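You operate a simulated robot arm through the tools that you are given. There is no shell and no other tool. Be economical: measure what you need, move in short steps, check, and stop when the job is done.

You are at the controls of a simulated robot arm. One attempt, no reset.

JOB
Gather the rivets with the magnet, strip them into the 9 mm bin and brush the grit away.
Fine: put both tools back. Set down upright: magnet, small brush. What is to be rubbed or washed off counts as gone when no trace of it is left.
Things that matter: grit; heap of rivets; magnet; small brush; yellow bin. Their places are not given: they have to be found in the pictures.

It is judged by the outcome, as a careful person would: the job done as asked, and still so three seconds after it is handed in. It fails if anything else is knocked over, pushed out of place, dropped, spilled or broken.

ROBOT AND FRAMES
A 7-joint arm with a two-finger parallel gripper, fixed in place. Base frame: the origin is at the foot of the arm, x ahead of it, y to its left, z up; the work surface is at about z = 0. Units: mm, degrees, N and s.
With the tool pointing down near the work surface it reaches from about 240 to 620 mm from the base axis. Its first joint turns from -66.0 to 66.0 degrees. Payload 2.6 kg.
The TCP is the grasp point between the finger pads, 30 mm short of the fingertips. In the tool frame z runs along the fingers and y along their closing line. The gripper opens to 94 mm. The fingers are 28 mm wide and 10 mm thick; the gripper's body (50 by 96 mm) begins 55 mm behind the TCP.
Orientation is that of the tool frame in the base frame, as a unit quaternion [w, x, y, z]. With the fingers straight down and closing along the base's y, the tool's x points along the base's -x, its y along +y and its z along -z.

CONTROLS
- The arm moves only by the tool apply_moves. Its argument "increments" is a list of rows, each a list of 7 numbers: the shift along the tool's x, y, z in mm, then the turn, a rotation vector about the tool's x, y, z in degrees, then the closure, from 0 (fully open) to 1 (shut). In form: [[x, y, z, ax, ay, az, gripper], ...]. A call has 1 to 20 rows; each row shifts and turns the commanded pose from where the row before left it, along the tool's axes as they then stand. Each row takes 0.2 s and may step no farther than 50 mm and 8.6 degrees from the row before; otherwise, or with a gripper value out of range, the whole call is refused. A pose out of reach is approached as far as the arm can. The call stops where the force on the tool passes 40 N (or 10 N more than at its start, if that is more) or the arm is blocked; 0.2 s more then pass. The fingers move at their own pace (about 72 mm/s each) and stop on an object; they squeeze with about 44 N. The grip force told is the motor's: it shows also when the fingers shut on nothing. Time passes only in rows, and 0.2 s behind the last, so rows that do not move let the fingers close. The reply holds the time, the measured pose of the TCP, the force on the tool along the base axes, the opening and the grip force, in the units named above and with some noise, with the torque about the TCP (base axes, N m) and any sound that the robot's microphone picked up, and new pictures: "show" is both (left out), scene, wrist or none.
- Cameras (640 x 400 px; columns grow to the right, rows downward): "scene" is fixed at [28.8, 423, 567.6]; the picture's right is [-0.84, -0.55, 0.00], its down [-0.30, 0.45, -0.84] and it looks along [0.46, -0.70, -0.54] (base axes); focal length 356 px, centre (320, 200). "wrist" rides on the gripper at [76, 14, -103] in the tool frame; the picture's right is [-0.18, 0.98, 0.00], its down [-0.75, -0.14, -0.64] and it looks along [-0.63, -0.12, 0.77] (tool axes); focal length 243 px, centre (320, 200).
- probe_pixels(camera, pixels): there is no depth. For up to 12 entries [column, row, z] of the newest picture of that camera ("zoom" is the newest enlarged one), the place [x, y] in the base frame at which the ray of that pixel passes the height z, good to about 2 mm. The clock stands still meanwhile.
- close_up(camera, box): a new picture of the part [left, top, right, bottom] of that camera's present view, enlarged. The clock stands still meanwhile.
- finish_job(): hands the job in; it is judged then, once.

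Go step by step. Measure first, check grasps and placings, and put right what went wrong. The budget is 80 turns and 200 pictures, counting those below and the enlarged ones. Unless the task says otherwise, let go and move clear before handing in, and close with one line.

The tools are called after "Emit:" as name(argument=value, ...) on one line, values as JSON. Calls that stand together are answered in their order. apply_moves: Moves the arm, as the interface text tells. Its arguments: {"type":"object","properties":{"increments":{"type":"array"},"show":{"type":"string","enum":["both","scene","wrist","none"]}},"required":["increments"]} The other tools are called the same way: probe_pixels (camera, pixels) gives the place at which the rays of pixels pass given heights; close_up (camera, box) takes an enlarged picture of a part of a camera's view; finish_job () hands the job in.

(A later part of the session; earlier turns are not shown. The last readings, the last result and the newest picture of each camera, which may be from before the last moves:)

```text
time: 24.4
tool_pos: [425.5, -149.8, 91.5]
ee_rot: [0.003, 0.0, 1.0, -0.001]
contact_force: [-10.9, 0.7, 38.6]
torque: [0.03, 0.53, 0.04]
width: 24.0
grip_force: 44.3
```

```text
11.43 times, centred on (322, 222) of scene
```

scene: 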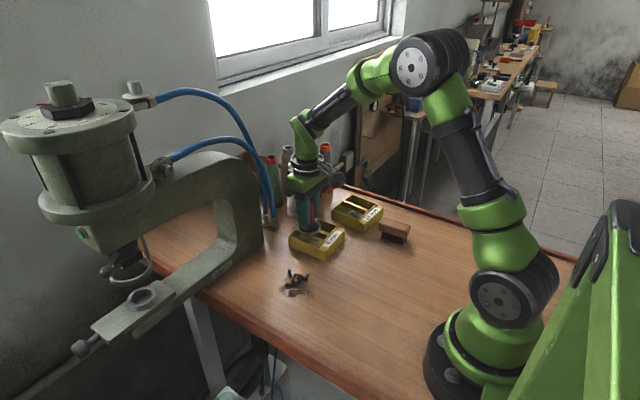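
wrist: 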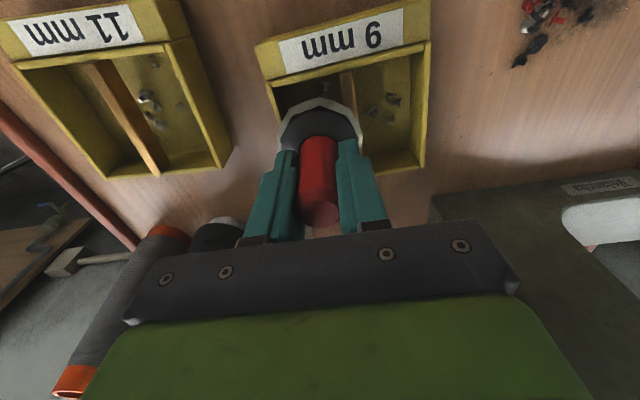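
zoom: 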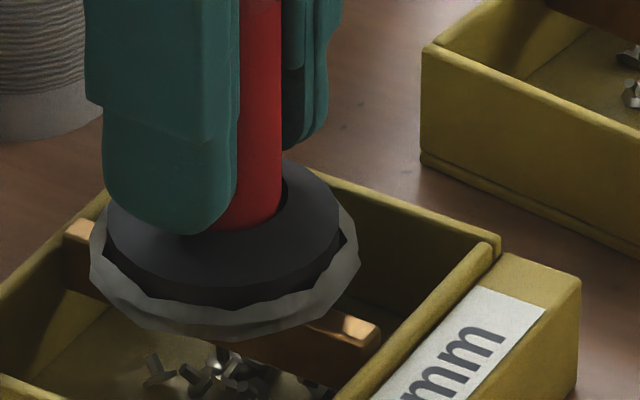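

Contact at 38 N with the TCP at 91.5 puts the bar top at about the magnet face, z≈39.5. My first drag was about 1 mm too high. I'll ease off and read the force.

Emit:
apply_moves(increments=[[0, 0, -1.5, 0, 0, 0, 1], [0, 0, 0, 0, 0, 0, 1]], show="none")

```text
time: 25.0
tool_pos: [426.0, -148.6, 91.1]
ee_rot: [0.003, -0.001, 1.0, -0.001]
contact_force: [2.2, 1.5, 21.7]
torque: [0.12, -0.45, 0.16]
width: 23.9
grip_force: 43.8
```

Emit:
apply_moves(increments=[[0, 0, -0.9, 0, 0, 0, 1], [0, 0, 0, 0, 0, 0, 1]], show="none")

```text
time: 25.6
tool_pos: [425.1, -150.0, 90.5]
ee_rot: [0.0, 0.0, 1.0, 0.0]
contact_force: [5.4, 0.1, 10.5]
torque: [0.08, -0.55, -0.01]
width: 23.8
grip_force: 44.3
```

The contact is light now, about 13 N net. I'll ease slightly and drag +y, then check.

Emit:
apply_moves(increments=[[0, 0, -0.4, 0, 0, 0, 1], [0, 4, 0, 0, 0, 0, 1], [0, 4, 0, 0, 0, 0, 1], [0, 4, 0, 0, 0, 0, 1], [0, 4, 0, 0, 0, 0, 1]], show="wrist")

Emit:
close_up(camera="scene", box=[270, 190, 360, 270])

```text
time: 26.8
tool_pos: [425.7, -133.0, 91.0]
ee_rot: [0.001, -0.001, 1.0, 0.0]
contact_force: [-0.3, -2.1, 3.6]
torque: [-0.17, -0.11, -0.05]
width: 24.0
grip_force: 44.2
```

wrist: 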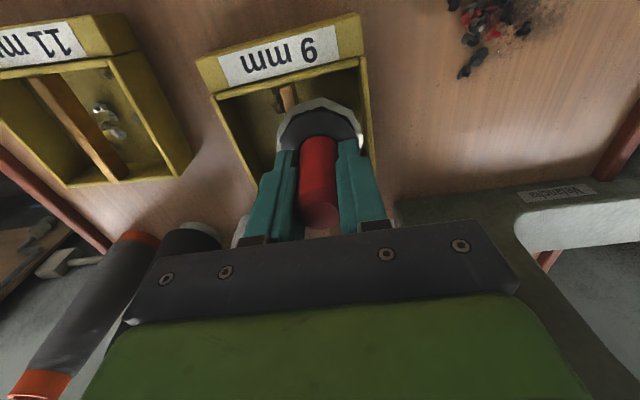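

```text
5.00 times, centred on (315, 230) of scene
```

zoom: 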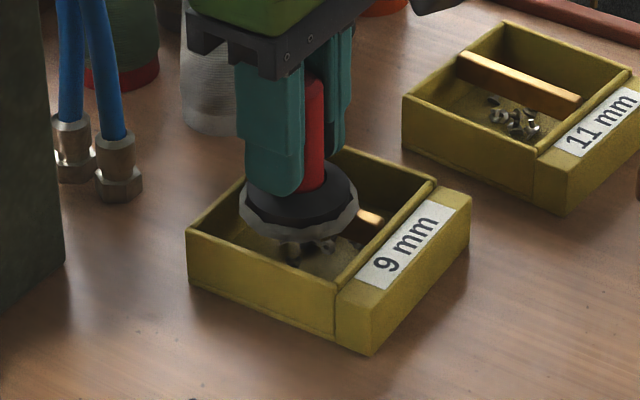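

The bin hasn't moved and the clump is unchanged. I'll go on to y≈-125, then do a full -y sweep with light contact.

Emit:
apply_moves(increments=[[0, 4, 0, 0, 0, 0, 1], [0, 4, 0, 0, 0, 0, 1], [0, 0, 0.3, 0, 0, 0, 1], [0, -4, 0, 0, 0, 0, 1], [0, -4, 0, 0, 0, 0, 1], [0, -4, 0, 0, 0, 0, 1], [0, -4, 0, 0, 0, 0, 1], [0, -4, 0, 0, 0, 0, 1], [0, -4, 0, 0, 0, 0, 1], [0, -4, 0, 0, 0, 0, 1], [0, -4, 0, 0, 0, 0, 1], [0, -4, 0, 0, 0, 0, 1], [0, -4, 0, 0, 0, 0, 1], [0, -4, 0, 0, 0, 0, 1], [0, -4, 0, 0, 0, 0, 1]], show="wrist")

Emit:
close_up(camera="scene", box=[270, 190, 360, 270])

```text
time: 30.0
tool_pos: [425.9, -173.9, 90.8]
ee_rot: [0.002, 0.0, 1.0, 0.001]
contact_force: [-0.3, 3.3, 4.6]
torque: [0.27, 0.02, 0.01]
width: 23.7
grip_force: 43.7
```

wrist: 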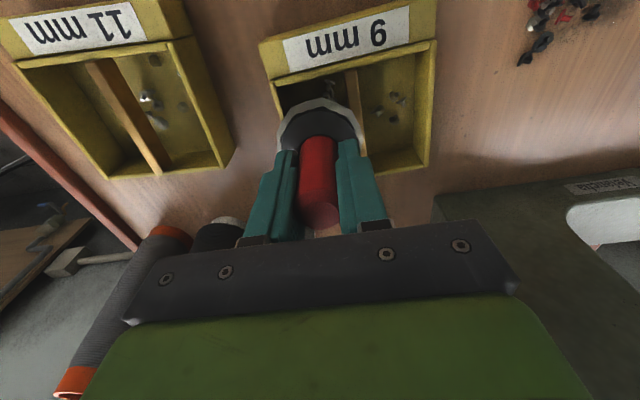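

```text
5.00 times, centred on (315, 230) of scene
```

zoom: 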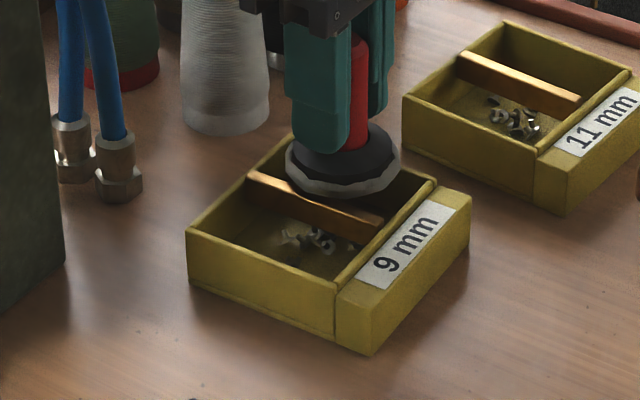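

The clump is still on. The contact may have been too light or too slow, so I'll return to centre, press a bit harder, and wipe faster across the bar within the bin.

Emit:
apply_moves(increments=[[0, 8, 0, 0, 0, 0, 1], [0, 8, 0, 0, 0, 0, 1], [0, 8, 0, 0, 0, 0, 1], [0, 0, 1, 0, 0, 0, 1], [0, 12, 0, 0, 0, 0, 1], [0, 12, 0, 0, 0, 0, 1], [0, -12, 0, 0, 0, 0, 1], [0, -12, 0, 0, 0, 0, 1], [0, -12, 0, 0, 0, 0, 1], [0, -12, 0, 0, 0, 0, 1]], show="wrist")

Emit:
close_up(camera="scene", box=[270, 190, 360, 270])

```text
time: 32.2
tool_pos: [425.6, -172.3, 90.4]
ee_rot: [0.001, 0.0, 1.0, 0.001]
contact_force: [0.6, 8.1, 22.6]
torque: [0.99, -0.05, 0.0]
width: 23.9
grip_force: 44.0
```

wrist: 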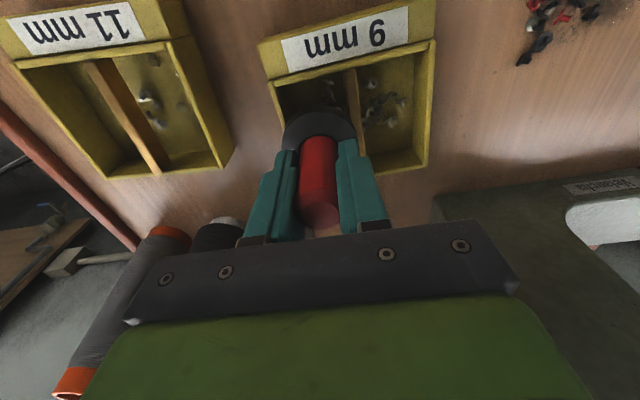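

```text
5.00 times, centred on (315, 230) of scene
```

zoom: 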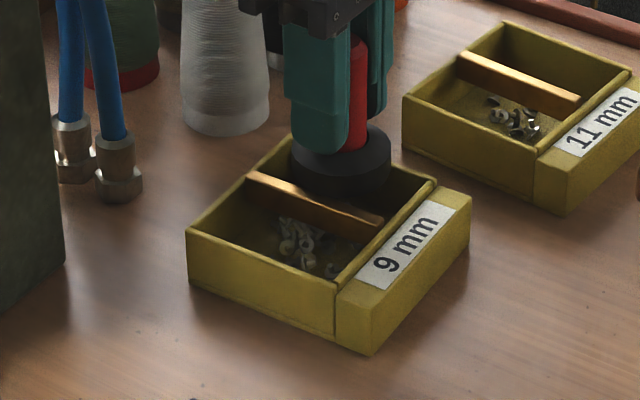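

The firm wipe worked: the face is bare and the rivets lie in the 9 mm bin. I'll raise clear and move out for a look at the remaining rivets.

Emit:
apply_moves(increments=[[0, 0, -15, 0, 0, 0, 1], [0, 0, -30, 0, 0, 0, 1], [0, 35, 0, 0, 0, 0, 1], [5, 35, 0, 0, 0, 0, 1], [5, 35, 0, 0, 0, 0, 1], [0, 0, 0, 0, 0, 0, 1]])

Emit:
close_up(camera="wrist", box=[280, 0, 480, 140])

Emit:
probe_pixels(camera="zoom", pixels=[[300, 190, 4]])

Emit:
close_up(camera="scene", box=[260, 195, 350, 310])

```text
time: 33.6
tool_pos: [416.7, -68.8, 132.6]
ee_rot: [0.0, -0.001, 1.0, 0.0]
contact_force: [0.3, 0.1, -2.1]
torque: [0.01, -0.02, -0.04]
width: 23.6
grip_force: 44.0
```

scene: 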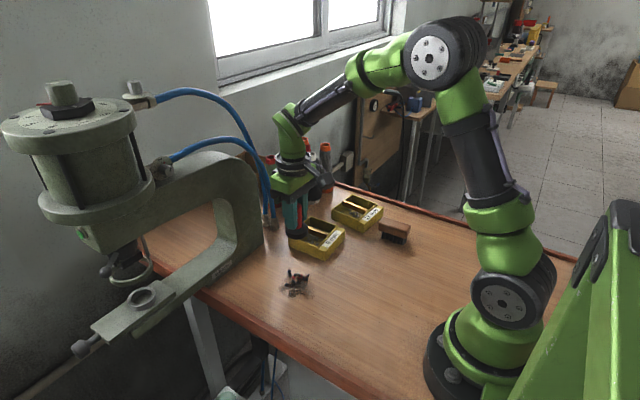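
wrist: 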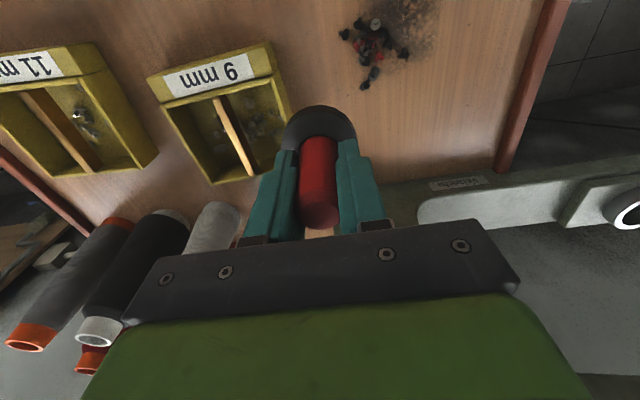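

```text
2.86 times, centred on (380, 70) of wrist
```

zoom: 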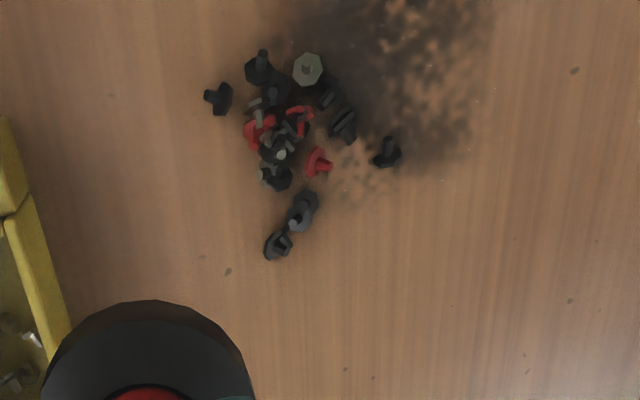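

```text
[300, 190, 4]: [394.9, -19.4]
```

```text
3.48 times, centred on (305, 252) of scene
```

zoom: 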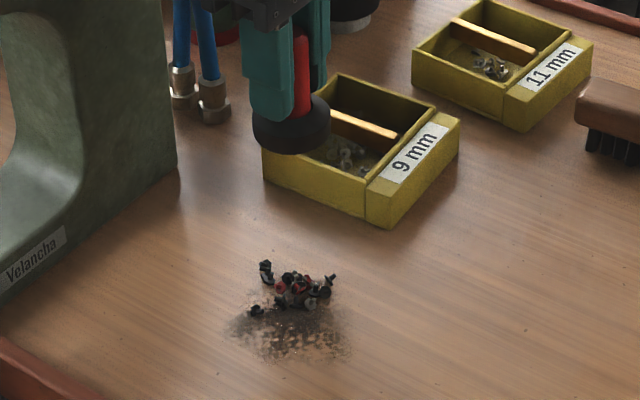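

The remaining group is in full view, with strays at its edges. I'll probe its centre and strays.

Emit:
probe_pixels(camera="wrist", pixels=[[367, 49, 5], [344, 34, 5], [404, 53, 5], [364, 86, 5], [376, 24, 5]])

Emit:
probe_pixels(camera="zoom", pixels=[[230, 325, 0], [350, 350, 0], [345, 315, 0], [270, 360, 0], [305, 290, 5], [255, 310, 5], [265, 272, 5], [333, 278, 5], [255, 335, 0], [340, 360, 0]])

```text
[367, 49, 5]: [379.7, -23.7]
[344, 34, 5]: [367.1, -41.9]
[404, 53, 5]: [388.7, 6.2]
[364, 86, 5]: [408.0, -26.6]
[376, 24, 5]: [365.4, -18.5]
```

```text
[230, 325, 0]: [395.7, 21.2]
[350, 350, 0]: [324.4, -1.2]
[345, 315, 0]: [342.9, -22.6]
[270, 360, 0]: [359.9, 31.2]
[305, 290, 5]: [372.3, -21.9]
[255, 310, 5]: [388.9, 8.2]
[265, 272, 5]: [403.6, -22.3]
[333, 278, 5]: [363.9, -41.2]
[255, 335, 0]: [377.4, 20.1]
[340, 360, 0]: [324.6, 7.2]
```

The group centre is about (381,-22), with a spread of ±25. I'll make three dips there.

Emit:
apply_moves(increments=[[17, 24, 0, 0, 0, 0, 1], [17, 24, 0, 0, 0, 0, 1], [0, 0, 40, 0, 0, 0, 1], [0, 0, 20, 0, 0, 0, 1], [0, 0, 6, 0, 0, 0, 1], [0, 0, 4, 0, 0, 0, 1], [0, 0, 3, 0, 0, 0, 1], [0, 0, 0, 0, 0, 0, 1], [0, 0, -13, 0, 0, 0, 1], [-3, 22, 0, 0, 0, 0, 1], [0, 0, 9, 0, 0, 0, 1], [0, 0, 4, 0, 0, 0, 1], [0, 0, 0, 0, 0, 0, 1], [0, 0, -13, 0, 0, 0, 1], [14, -34, 0, 0, 0, 0, 1], [0, 0, 9, 0, 0, 0, 1], [0, 0, 4, 0, 0, 0, 1], [0, 0, 0, 0, 0, 0, 1], [0, 0, -20, 0, 0, 0, 1], [0, 0, -40, 0, 0, 0, 1]])

Emit:
close_up(camera="scene", box=[255, 230, 345, 320])

```text
time: 37.8
tool_pos: [370.4, -32.0, 123.0]
ee_rot: [0.001, 0.0, 1.0, 0.0]
contact_force: [0.2, -0.7, -2.6]
torque: [0.01, 0.01, 0.01]
width: 23.7
grip_force: 44.6
```

scene: 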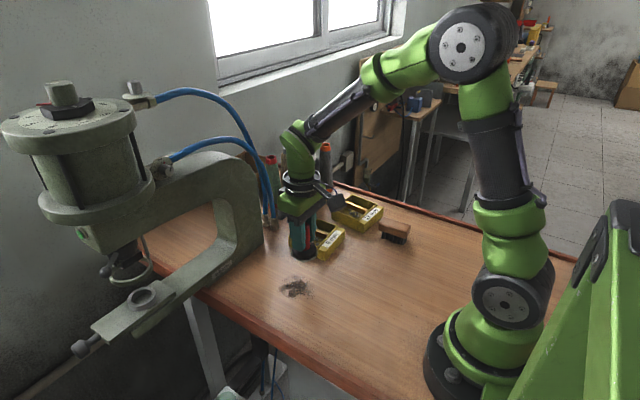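
wrist: 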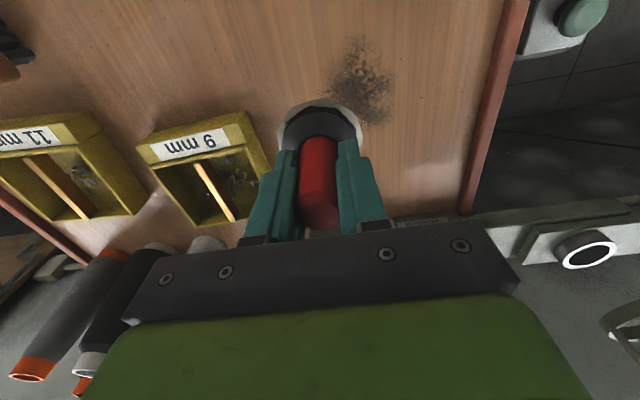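

```text
4.44 times, centred on (300, 275) of scene
```

zoom: 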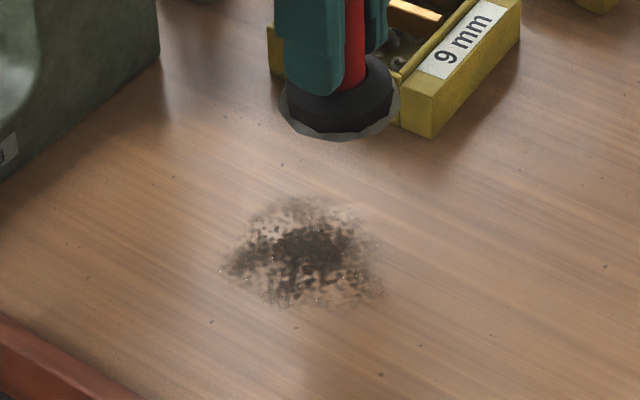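

All rivets are on the magnet and only grit remains on the table. I'll carry the load back to the bin, centre over the bar, and lower until it touches.

Emit:
apply_moves(increments=[[-14, -25, 0, 0, 0, 0, 1], [-14, -25, 0, 0, 0, 0, 1], [-14, -25, 0, 0, 0, 0, 1], [-13, -25, 0, 0, 0, 0, 1], [0, -18, 12, 0, 0, 0, 1], [0, 0, 12, 0, 0, 0, 1], [0, 0, 4, 0, 0, 0, 1], [0, 0, 2, 0, 0, 0, 1], [0, 0, 0, 0, 0, 0, 1]], show="wrist")

```text
time: 39.8
tool_pos: [424.9, -150.6, 91.5]
ee_rot: [0.0, 0.0, 1.0, 0.0]
contact_force: [0.5, 0.1, -2.3]
torque: [0.02, 0.03, 0.03]
width: 23.8
grip_force: 43.7
```

wrist: 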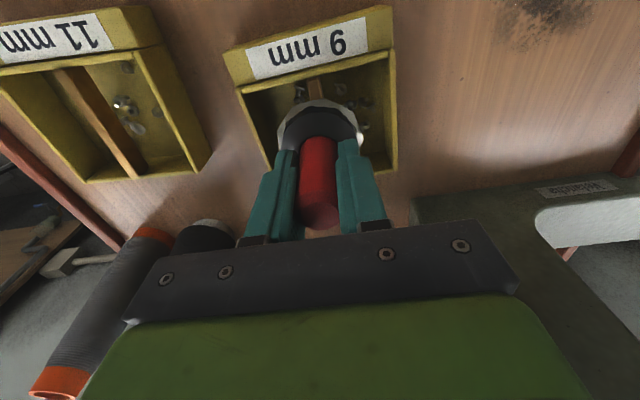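

No contact yet, so I'll lower in small steps.

Emit:
apply_moves(increments=[[0, 0, 0.7, 0, 0, 0, 1], [0, 0, 0.7, 0, 0, 0, 1], [0, 0, 0, 0, 0, 0, 1]], show="none")

```text
time: 40.6
tool_pos: [424.4, -149.7, 90.8]
ee_rot: [0.0, 0.0, 1.0, 0.0]
contact_force: [-1.8, 0.7, -0.5]
torque: [0.03, -0.04, 0.0]
width: 23.6
grip_force: 43.6
```

Emit:
apply_moves(increments=[[0, 0, 0.8, 0, 0, 0, 1], [0, 0, 0.5, 0, 0, 0, 1], [0, 0, 0, 0, 0, 0, 1]], show="none")

```text
time: 41.4
tool_pos: [425.5, -150.2, 90.1]
ee_rot: [0.002, 0.001, 1.0, 0.001]
contact_force: [-7.9, 4.1, 25.8]
torque: [0.36, 0.55, 0.05]
width: 23.5
grip_force: 43.6
```

Contact is about 28 N, like the wipe that worked. Same wipe again: +24 mm, then -48 mm.

Emit:
apply_moves(increments=[[0, 12, 0, 0, 0, 0, 1], [0, 12, 0, 0, 0, 0, 1], [0, -12, 0, 0, 0, 0, 1], [0, -12, 0, 0, 0, 0, 1], [0, -12, 0, 0, 0, 0, 1], [0, -12, 0, 0, 0, 0, 1]], show="wrist")

Emit:
close_up(camera="scene", box=[270, 190, 360, 270])

```text
time: 42.8
tool_pos: [425.0, -173.5, 90.3]
ee_rot: [0.001, 0.0, 1.0, 0.001]
contact_force: [1.0, 10.5, 28.6]
torque: [1.28, -0.04, -0.02]
width: 23.7
grip_force: 43.8
```

wrist: 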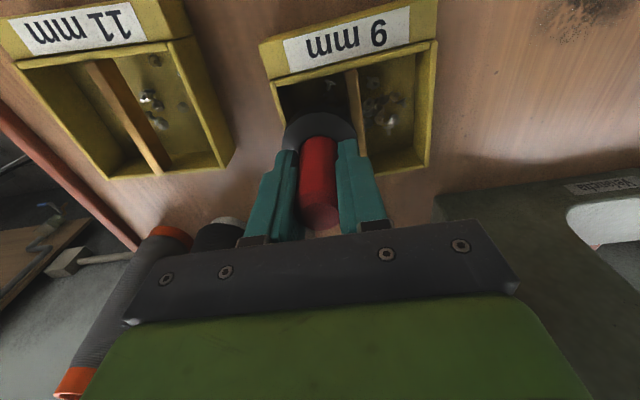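

```text
5.00 times, centred on (315, 230) of scene
```

zoom: 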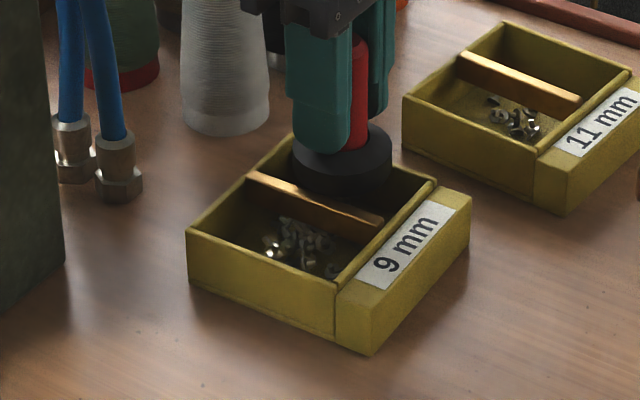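

Stripped clean, and the bin is in place. Next I'll return the magnet to its original spot at (263,-133).

Emit:
apply_moves(increments=[[0, 0, -15, 0, 0, 0, 1], [0, 0, -35, 0, 0, 0, 1], [32.4, 8.2, 0, 0, 0, 0, 1], [32.4, 8.2, 0, 0, 0, 0, 1], [32.4, 8.2, 0, 0, 0, 0, 1], [32.4, 8.2, 0, 0, 0, 0, 1], [32.4, 8.2, 0, 0, 0, 0, 1], [0, 0, 40, 0, 0, 0, 1], [0, 0, 30, 0, 0, 0, 1], [0, 0, 10, 0, 0, 0, 1], [0, 0, 0, 0, 0, 0, 1]])

```text
time: 45.2
tool_pos: [263.2, -132.7, 60.5]
ee_rot: [0.001, 0.0, 1.0, 0.001]
contact_force: [-0.2, 0.2, -2.3]
torque: [0.01, 0.01, -0.01]
width: 23.6
grip_force: 44.3
```

scene: 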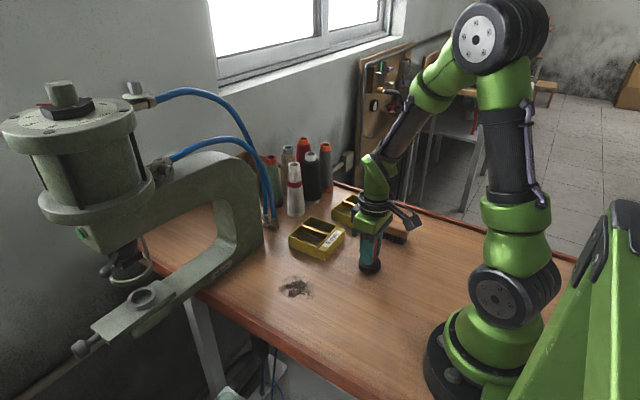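
wrist: 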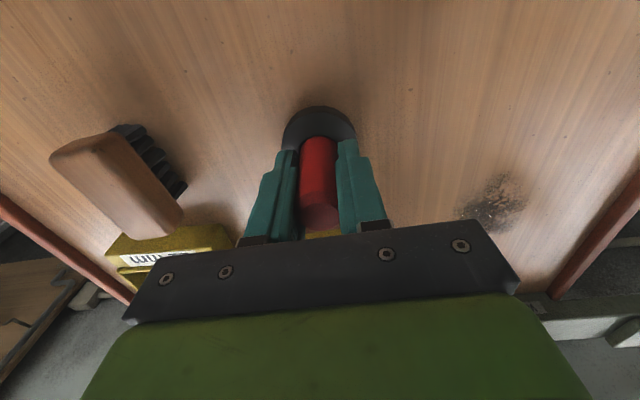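

The underside should be about 9 mm above the table. I'll lower gently until it touches.

Emit:
apply_moves(increments=[[0, 0, 4, 0, 0, 0, 1], [0, 0, 3, 0, 0, 0, 1], [0, 0, 1, 0, 0, 0, 1], [0, 0, 1, 0, 0, 0, 1], [0, 0, 0, 0, 0, 0, 1]], show="none")

```text
time: 46.2
tool_pos: [263.3, -134.4, 52.2]
ee_rot: [0.001, 0.001, 1.0, 0.0]
contact_force: [-1.1, 1.1, 6.5]
torque: [-0.01, -0.05, 0.07]
width: 23.6
grip_force: 43.8
stopped in row 4: the force on the tool passed its limit at 46 N (the readings are from after the stop); the commanded pose is now the measured one
```

It is on the table at 6.5 N. I'll open and rise straight up.

Emit:
apply_moves(increments=[[0, 0, 0, 0, 0, 0, 0.6], [0, 0, 0, 0, 0, 0, 0.4], [0, 0, 0, 0, 0, 0, 0.3], [0, 0, 0, 0, 0, 0, 0.3], [0, 0, -15, 0, 0, 0, 0.3], [0, 0, -40, 0, 0, 0, 0.3], [0, 0, -40, 0, 0, 0, 0.3], [0, -40, -10, 0, 0, 0, 0.3], [0, -40, 0, 0, 0, 0, 0.3], [0, -48, 0, 0, 0, 0, 0.3], [0, 0, 0, 0, 0, 0, 0.3]])

Emit:
close_up(camera="wrist", box=[240, 20, 460, 200])

Emit:
close_up(camera="scene", box=[340, 200, 430, 290])

```text
time: 48.6
tool_pos: [263.9, -262.1, 156.5]
ee_rot: [0.001, 0.001, 1.0, 0.001]
contact_force: [0.6, -0.4, -0.8]
torque: [0.0, -0.01, 0.0]
width: 66.0
grip_force: 0.1
```

scene: 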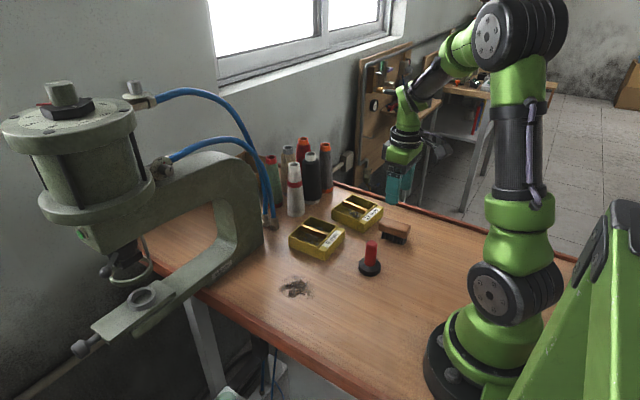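
wrist: 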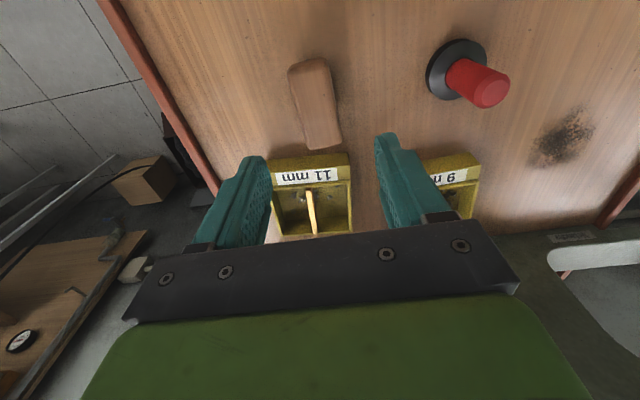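

```text
2.22 times, centred on (350, 110) of wrist
```

zoom: 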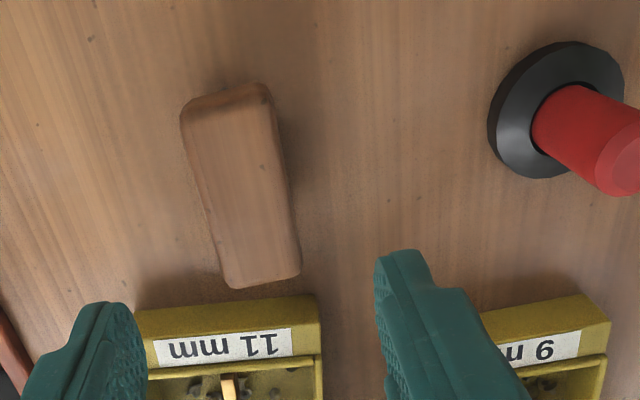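

```text
4.44 times, centred on (385, 245) of scene
```

zoom: 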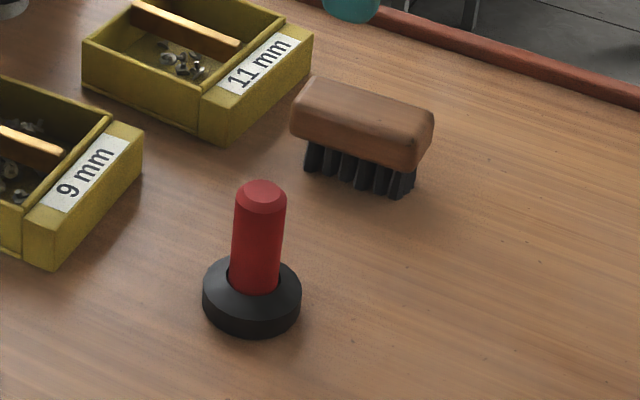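

The magnet stands upright in its place. I'll measure the brush block from the wrist view, corners at (181,108) and (270,85) down to (225,287) and (300,270) in the first zoom, and from the scene zoom.

Emit:
probe_pixels(camera="wrist", pixels=[[288, 70, 45], [325, 60, 45], [342, 142, 45], [309, 148, 45], [288, 70, 35], [325, 60, 35], [342, 142, 35], [309, 148, 35]])

Emit:
probe_pixels(camera="zoom", pixels=[[312, 78, 45], [433, 112, 45], [412, 150, 45], [290, 110, 45], [312, 78, 35], [433, 112, 35], [412, 150, 35], [290, 110, 35], [412, 172, 20], [290, 133, 20], [305, 170, 0], [403, 197, 0]])

```text
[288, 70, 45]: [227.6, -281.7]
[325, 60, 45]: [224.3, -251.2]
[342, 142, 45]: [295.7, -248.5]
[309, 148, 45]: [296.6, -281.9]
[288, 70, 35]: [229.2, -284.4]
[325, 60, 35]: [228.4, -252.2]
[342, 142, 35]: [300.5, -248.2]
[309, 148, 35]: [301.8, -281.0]
```

```text
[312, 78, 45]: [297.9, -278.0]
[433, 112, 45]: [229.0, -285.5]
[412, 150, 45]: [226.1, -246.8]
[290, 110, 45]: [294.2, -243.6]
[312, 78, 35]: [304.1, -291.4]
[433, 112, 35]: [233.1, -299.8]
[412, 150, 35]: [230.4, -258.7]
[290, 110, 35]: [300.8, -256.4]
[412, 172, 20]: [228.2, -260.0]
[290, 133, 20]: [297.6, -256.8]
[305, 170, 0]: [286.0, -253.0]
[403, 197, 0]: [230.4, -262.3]
```

The brush block spans x 228–297 and y -281 to -248, with its top at z≈45. I'll descend to TCP z≈42, grip, and lift gently.

Emit:
apply_moves(increments=[[1, -2.5, 40, 0, 0, 0, 0.3], [0, 0, 40, 0, 0, 0, 0.3], [0, 0, 24, 0, 0, 0, 0.3], [0, 0, 10, 0, 0, 0, 0.3], [0, 0, 0, 0, 0, 0, 0.3], [0, 0, 0, 0, 0, 0, 1], [0, 0, 0, 0, 0, 0, 1], [0, 0, 0, 0, 0, 0, 1], [0, 0, 0, 0, 0, 0, 1], [0, 0, 0, 0, 0, 0, 1]])

```text
time: 50.8
tool_pos: [262.7, -263.3, 43.2]
ee_rot: [0.0, 0.0, 1.0, 0.0]
contact_force: [0.4, 0.8, 0.1]
torque: [0.0, 0.0, -0.02]
width: 39.8
grip_force: 43.8
```

scene: 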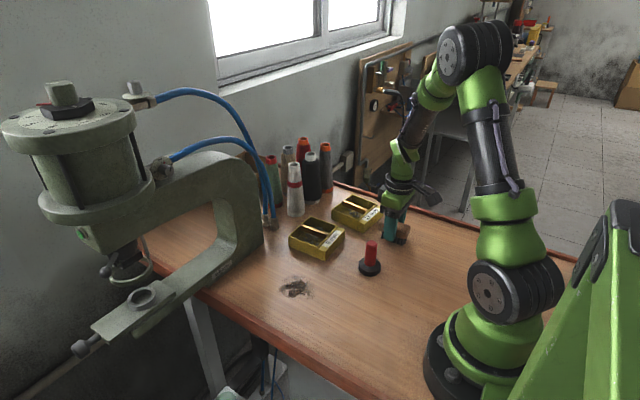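
wrist: 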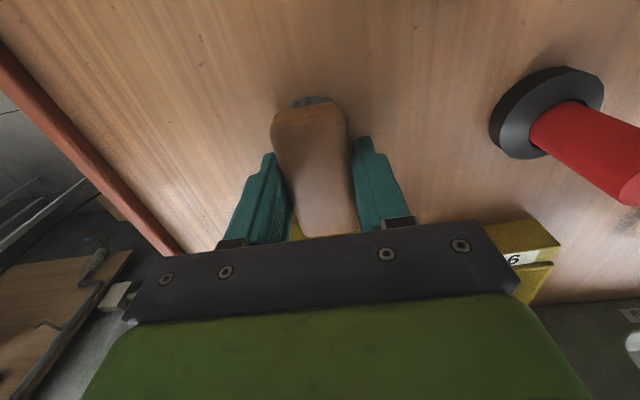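

The brush is gripped at 39.8 mm. I'll lift gently, then carry it high over to the grit.

Emit:
apply_moves(increments=[[0, 0, -3, 0, 0, 0, 1], [0, 0, -5, 0, 0, 0, 1], [0, 0, -20, 0, 0, 0, 1], [0, 0, -40, 0, 0, 0, 1], [0, 0, -35, 0, 0, 0, 1], [-12, 27, 0, 0, 0, 0, 1], [-12, 27, 0, 0, 0, 0, 1], [-12, 27, 0, 0, 0, 0, 1], [-12, 27, 0, 0, 0, 0, 1], [-12, 27, 0, 0, 0, 0, 1], [-12, 27, 0, 0, 0, 0, 1], [-12, 27, 0, 0, 0, 0, 1], [0, 15, 0, 0, 0, 0, 1], [0, 0, 0, 0, 0, 0, 1]])

Emit:
close_up(camera="wrist", box=[220, 0, 460, 180])

Emit:
close_up(camera="scene", box=[255, 230, 345, 320])

```text
time: 53.8
tool_pos: [347.4, -60.2, 146.6]
ee_rot: [0.001, 0.002, 1.0, 0.0]
contact_force: [0.5, -0.2, -0.8]
torque: [-0.03, -0.02, -0.03]
width: 39.5
grip_force: 44.2
```

scene: 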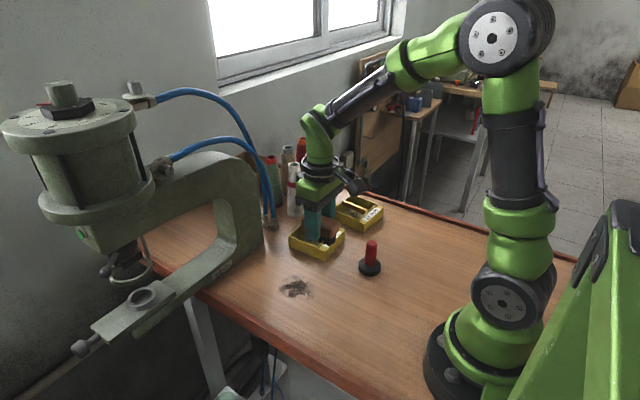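
wrist: 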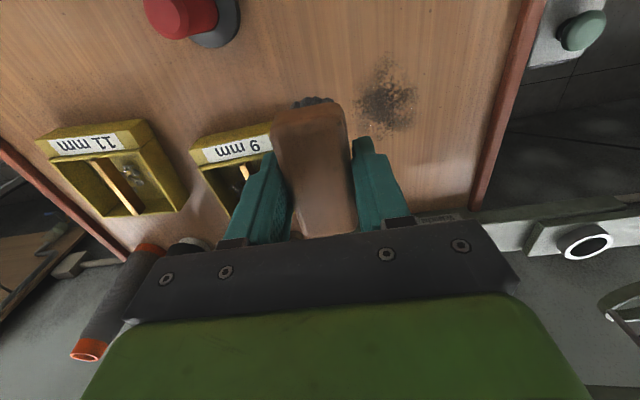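

```text
2.22 times, centred on (340, 90) of wrist
```

zoom: 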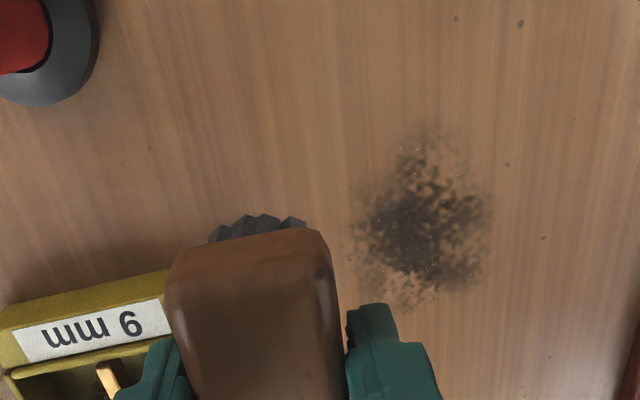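

```text
4.44 times, centred on (300, 275) of scene
```

zoom: 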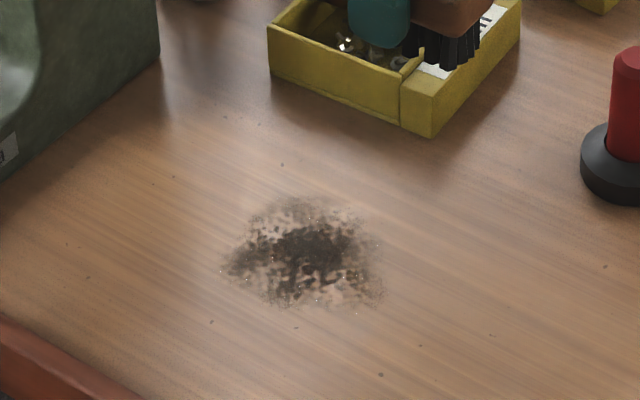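

Grit spans (220–385, 195–310) in the scene zoom. I'll probe its outline and the table edge.

Emit:
probe_pixels(camera="zoom", pixels=[[220, 270, 0], [385, 295, 0], [290, 193, 0], [285, 310, 0], [350, 205, 0], [385, 240, 0], [235, 225, 0], [360, 318, 0], [300, 250, 0], [20, 325, 0], [140, 395, 0]])

```text
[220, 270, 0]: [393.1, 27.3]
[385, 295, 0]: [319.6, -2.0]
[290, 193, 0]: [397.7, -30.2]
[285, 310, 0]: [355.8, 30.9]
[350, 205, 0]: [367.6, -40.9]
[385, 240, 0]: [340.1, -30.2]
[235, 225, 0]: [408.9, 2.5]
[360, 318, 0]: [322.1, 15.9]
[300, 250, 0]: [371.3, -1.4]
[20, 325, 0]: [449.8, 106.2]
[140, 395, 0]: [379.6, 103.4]
```

Grit covers x 318–409 and y -41–32, and the table edge is at y≈103. I'll set the bristles down at (345,-54), just outside the grit, and check the contact.

Emit:
apply_moves(increments=[[2, 6, 40, 0, 0, 0, 1], [0, 0, 40, 0, 0, 0, 1], [0, 0, 18, 0, 0, 0, 1], [0, 0, 3, 0, 0, 0, 1], [0, 0, 1.5, 0, 0, 0, 1], [0, 0, 0, 0, 0, 0, 1]], show="none")

```text
time: 55.2
tool_pos: [345.0, -56.0, 43.3]
ee_rot: [0.001, 0.001, 1.0, 0.001]
contact_force: [-0.3, 0.5, 0.0]
torque: [0.01, 0.02, -0.02]
width: 39.7
grip_force: 44.3
```

Barely touching. I'll press 1 mm more and stroke along +y through the grit.

Emit:
apply_moves(increments=[[0, 0, 1, 0, 0, 0, 1], [0, 8, 0, 0, 0, 0, 1], [0, 10, 0, 0, 0, 0, 1], [0, 10, 0, 0, 0, 0, 1], [0, 10, 0, 0, 0, 0, 1], [0, 10, 0, 0, 0, 0, 1], [0, 10, 0, 0, 0, 0, 1], [0, 10, 0, 0, 0, 0, 1], [0, 10, 0, 0, 0, 0, 1], [0, 10, 0, 0, 0, 0, 1], [0, 10, 0, 0, 0, 0, 1], [0, 10, 0, 0, 0, 0, 1]])

Emit:
close_up(camera="scene", box=[255, 230, 345, 320])

```text
time: 57.8
tool_pos: [345.4, 52.4, 43.4]
ee_rot: [0.001, 0.0, 1.0, 0.0]
contact_force: [0.2, -0.8, -1.3]
torque: [0.01, -0.04, 0.0]
width: 39.8
grip_force: 44.1
```

scene: 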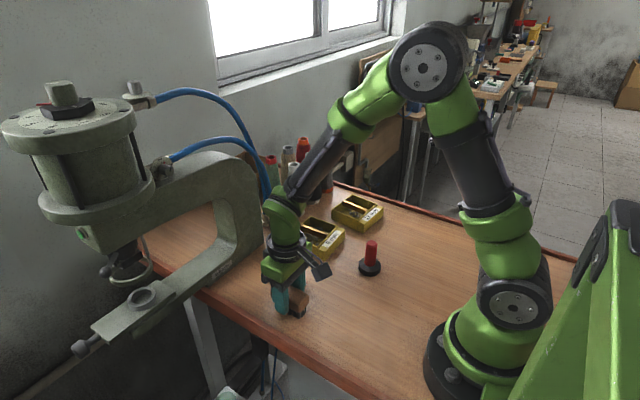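
wrist: 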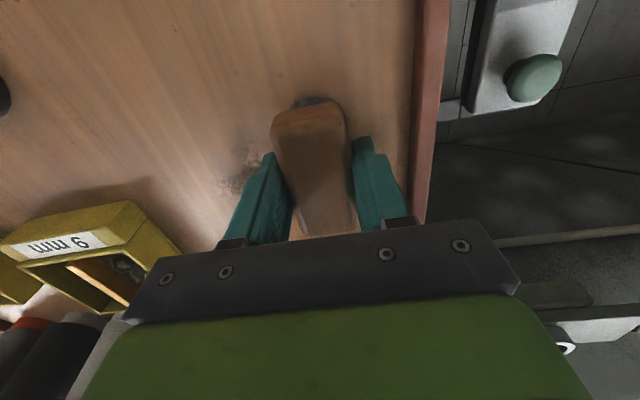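

```text
4.44 times, centred on (300, 275) of scene
```

zoom: 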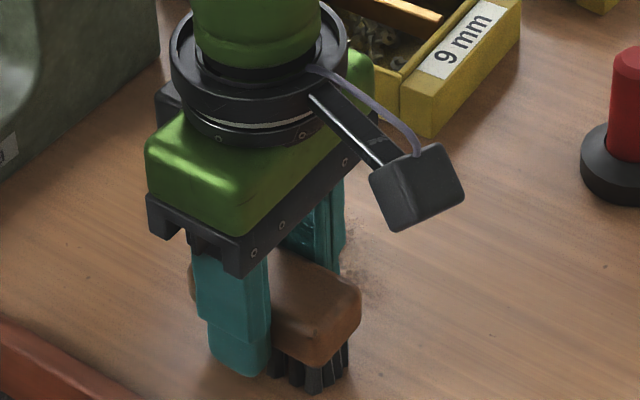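

The -x lane has faded well. Before moving to the +x lane I'll check where the press base stands, near pixel (263,243).

Emit:
probe_pixels(camera="scene", pixels=[[263, 245, 0], [215, 285, 0], [205, 290, 20], [185, 300, 40], [150, 300, 80]])

Emit:
apply_moves(increments=[[0, 0, 1, 0, 0, 0, 1], [0, -10, 0, 0, 0, 0, 1], [0, -10, 0, 0, 0, 0, 1], [0, -10, 0, 0, 0, 0, 1], [0, -10, 0, 0, 0, 0, 1], [0, -10, 0, 0, 0, 0, 1], [0, -10, 0, 0, 0, 0, 1], [0, -10, 0, 0, 0, 0, 1], [0, -10, 0, 0, 0, 0, 1], [0, -10, 0, 0, 0, 0, 1], [0, -10, 0, 0, 0, 0, 1], [0, -4, 0, 0, 0, 0, 1], [0, 0, 0, 0, 0, 0, 1]])

Emit:
close_up(camera="scene", box=[255, 230, 345, 320])

```text
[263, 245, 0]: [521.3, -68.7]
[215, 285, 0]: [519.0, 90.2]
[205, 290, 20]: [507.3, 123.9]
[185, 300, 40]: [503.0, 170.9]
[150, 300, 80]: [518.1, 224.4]
```

```text
time: 60.6
tool_pos: [346.5, -50.4, 41.6]
ee_rot: [0.002, 0.001, 1.0, 0.0]
contact_force: [-2.4, 13.9, 33.8]
torque: [0.11, -0.13, 0.03]
width: 39.6
grip_force: 44.0
```

scene: 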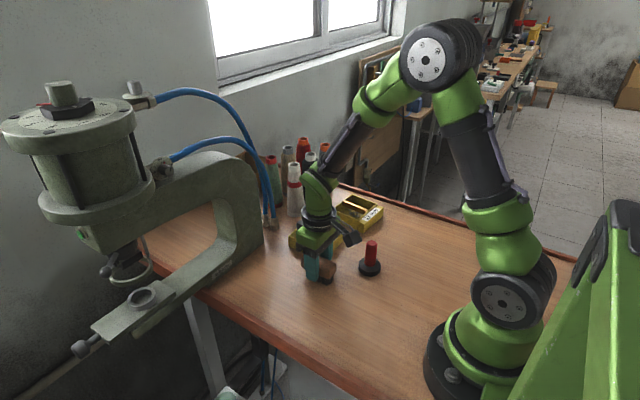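
wrist: 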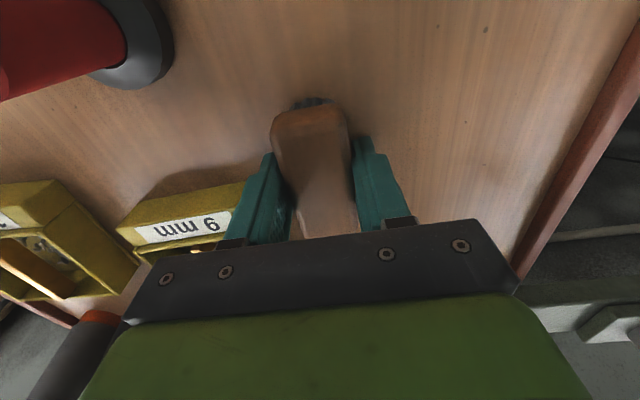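

```text
4.44 times, centred on (300, 275) of scene
```

zoom: 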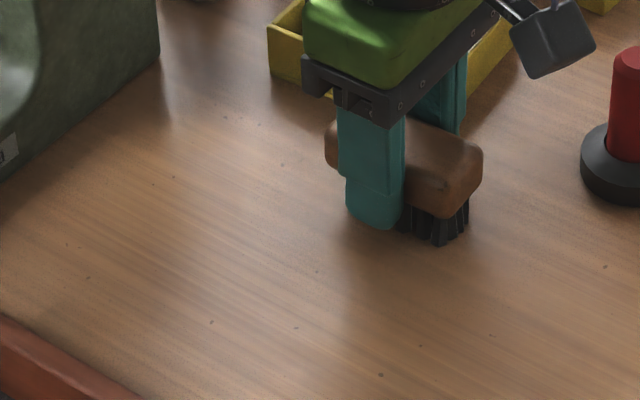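

The grit already looks gone where visible. The press is clear at x>500. I was pressing at 34 N, so I'll lift, shift to x≈385 and stroke that lane more lightly.

Emit:
apply_moves(increments=[[0, 0, -8, 0, 0, 0, 1], [-38, 0, 0, 0, 0, 0, 1], [0, 0, 5, 0, 0, 0, 1], [0, 0, 2, 0, 0, 0, 1], [0, 8, 0, 0, 0, 0, 1], [0, 10, 0, 0, 0, 0, 1], [0, 10, 0, 0, 0, 0, 1], [0, 10, 0, 0, 0, 0, 1], [0, 10, 0, 0, 0, 0, 1], [0, 10, 0, 0, 0, 0, 1], [0, 10, 0, 0, 0, 0, 1], [0, 10, 0, 0, 0, 0, 1], [0, 10, 0, 0, 0, 0, 1], [0, 10, 0, 0, 0, 0, 1], [0, 5, 0, 0, 0, 0, 1]], show="none")

```text
time: 63.8
tool_pos: [383.8, 52.4, 43.4]
ee_rot: [0.0, 0.001, 1.0, 0.0]
contact_force: [-0.2, -0.5, -1.2]
torque: [-0.01, 0.0, -0.04]
width: 39.8
grip_force: 44.1
```

That pass was very light. I'll press 0.7 mm more, stroke back, then lift clear and inspect.

Emit:
apply_moves(increments=[[0, 0, 0.7, 0, 0, 0, 1], [0, -10, 0, 0, 0, 0, 1], [0, -10, 0, 0, 0, 0, 1], [0, -10, 0, 0, 0, 0, 1], [0, -10, 0, 0, 0, 0, 1], [0, -10, 0, 0, 0, 0, 1], [0, -10, 0, 0, 0, 0, 1], [0, -10, 0, 0, 0, 0, 1], [0, -10, 0, 0, 0, 0, 1], [0, -10, 0, 0, 0, 0, 1], [0, -10, 0, 0, 0, 0, 1], [0, 0, -15, 0, 0, 0, 1], [0, 0, -45, 0, 0, 0, 1], [0, -25, -40, 0, 0, 0, 1], [0, 0, 0, 0, 0, 0, 1]])

Emit:
close_up(camera="scene", box=[255, 230, 345, 320])

Emit:
close_up(camera="wrist", box=[330, 0, 530, 140])

```text
time: 67.0
tool_pos: [381.8, -73.3, 142.0]
ee_rot: [0.0, 0.001, 1.0, 0.0]
contact_force: [1.3, 0.0, -1.6]
torque: [0.02, -0.01, 0.0]
width: 39.7
grip_force: 44.3
```

scene: 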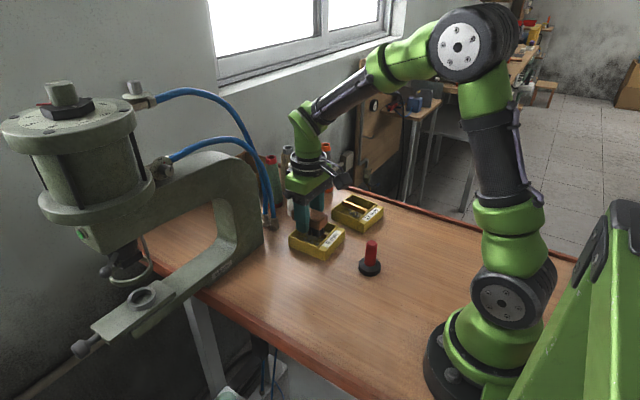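
wrist: 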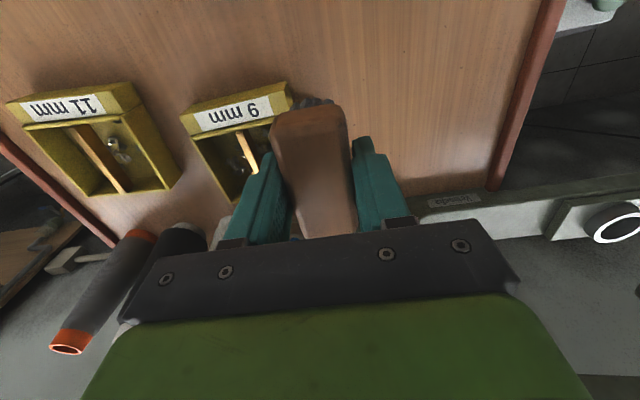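

```text
4.44 times, centred on (300, 275) of scene
```

zoom: 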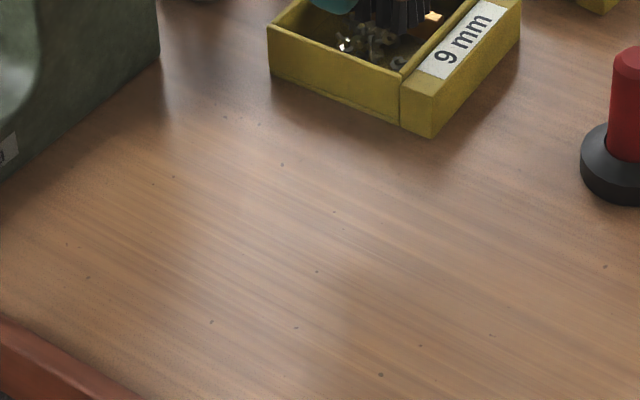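

```text
2.86 times, centred on (430, 70) of wrist
```

zoom: 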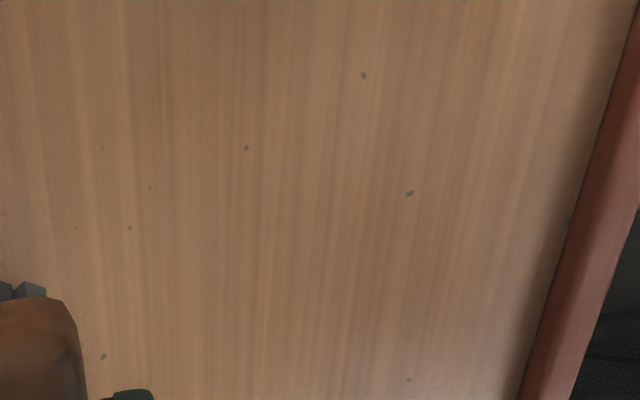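

The table looks clean; the few flecks match the wood spots seen everywhere. I'll enlarge once more to be sure that no faint trace is left.

Emit:
close_up(camera="scene", box=[272, 262, 328, 302])

Emit:
close_up(camera="wrist", box=[340, 0, 440, 70])

```text
10.00 times, centred on (300, 282) of scene
```

zoom: 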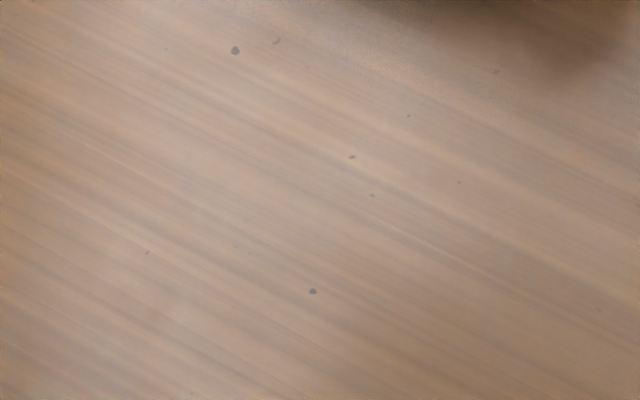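

```text
5.71 times, centred on (390, 35) of wrist
```

zoom: 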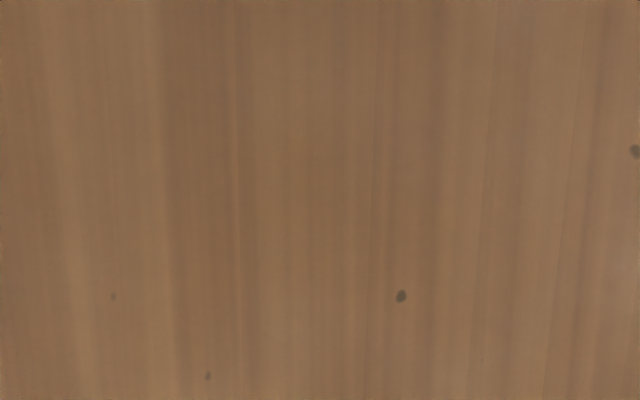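

Clean. I'll return the brush to (262.5,-263.5).

Emit:
apply_moves(increments=[[19.9, -31.7, 0, 0, 0, 0, 1], [19.9, -31.7, 0, 0, 0, 0, 1], [19.9, -31.7, 0, 0, 0, 0, 1], [19.9, -31.7, 0, 0, 0, 0, 1], [19.9, -31.7, 0, 0, 0, 0, 1], [19.9, -31.7, 0, 0, 0, 0, 1], [0, 0, 40, 0, 0, 0, 1], [0, 0, 40, 0, 0, 0, 1], [0, 0, 13, 0, 0, 0, 1], [0, 0, 0, 0, 0, 0, 1]])

```text
time: 69.2
tool_pos: [263.2, -262.9, 48.9]
ee_rot: [0.001, 0.0, 1.0, 0.0]
contact_force: [-0.3, 0.1, -1.7]
torque: [0.0, 0.01, -0.01]
width: 39.8
grip_force: 44.3
```

scene: 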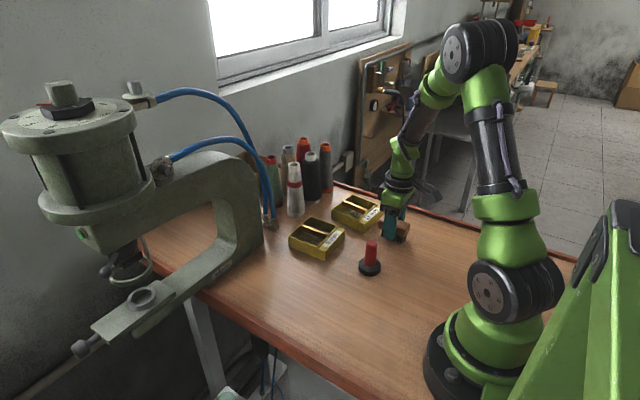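
wrist: 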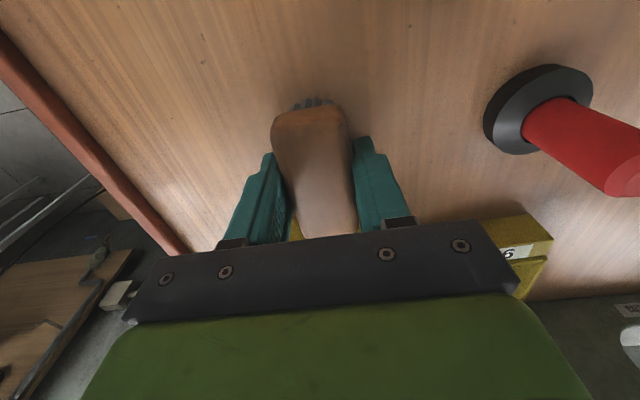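

The bristles are about 6 mm up. I'll lower until they touch.

Emit:
apply_moves(increments=[[0, 0, 3, 0, 0, 0, 1], [0, 0, 1.5, 0, 0, 0, 1], [0, 0, 0.8, 0, 0, 0, 1], [0, 0, 0, 0, 0, 0, 1]], show="none")

```text
time: 70.2
tool_pos: [262.8, -261.9, 44.3]
ee_rot: [0.001, 0.001, 1.0, 0.002]
contact_force: [0.0, -1.1, -1.2]
torque: [0.01, 0.0, -0.03]
width: 39.9
grip_force: 44.3
```

Emit:
apply_moves(increments=[[0, 0, 0.7, 0, 0, 0, 1], [0, 0, 0.5, 0, 0, 0, 1], [0, 0, 0, 0, 0, 0, 1]], show="none")

```text
time: 71.0
tool_pos: [261.6, -262.7, 43.0]
ee_rot: [0.001, 0.001, 1.0, 0.0]
contact_force: [-0.6, -0.2, -0.8]
torque: [-0.03, 0.01, -0.03]
width: 40.0
grip_force: 44.0
```

Emit:
apply_moves(increments=[[0, 0, 0.5, 0, 0, 0, 1], [0, 0, 0.4, 0, 0, 0, 1], [0, 0, 0, 0, 0, 0, 1]], show="none")

```text
time: 71.8
tool_pos: [263.8, -264.4, 42.2]
ee_rot: [0.001, 0.001, 1.0, -0.001]
contact_force: [-0.7, 0.7, 1.0]
torque: [0.01, -0.07, -0.01]
width: 39.7
grip_force: 43.9
```

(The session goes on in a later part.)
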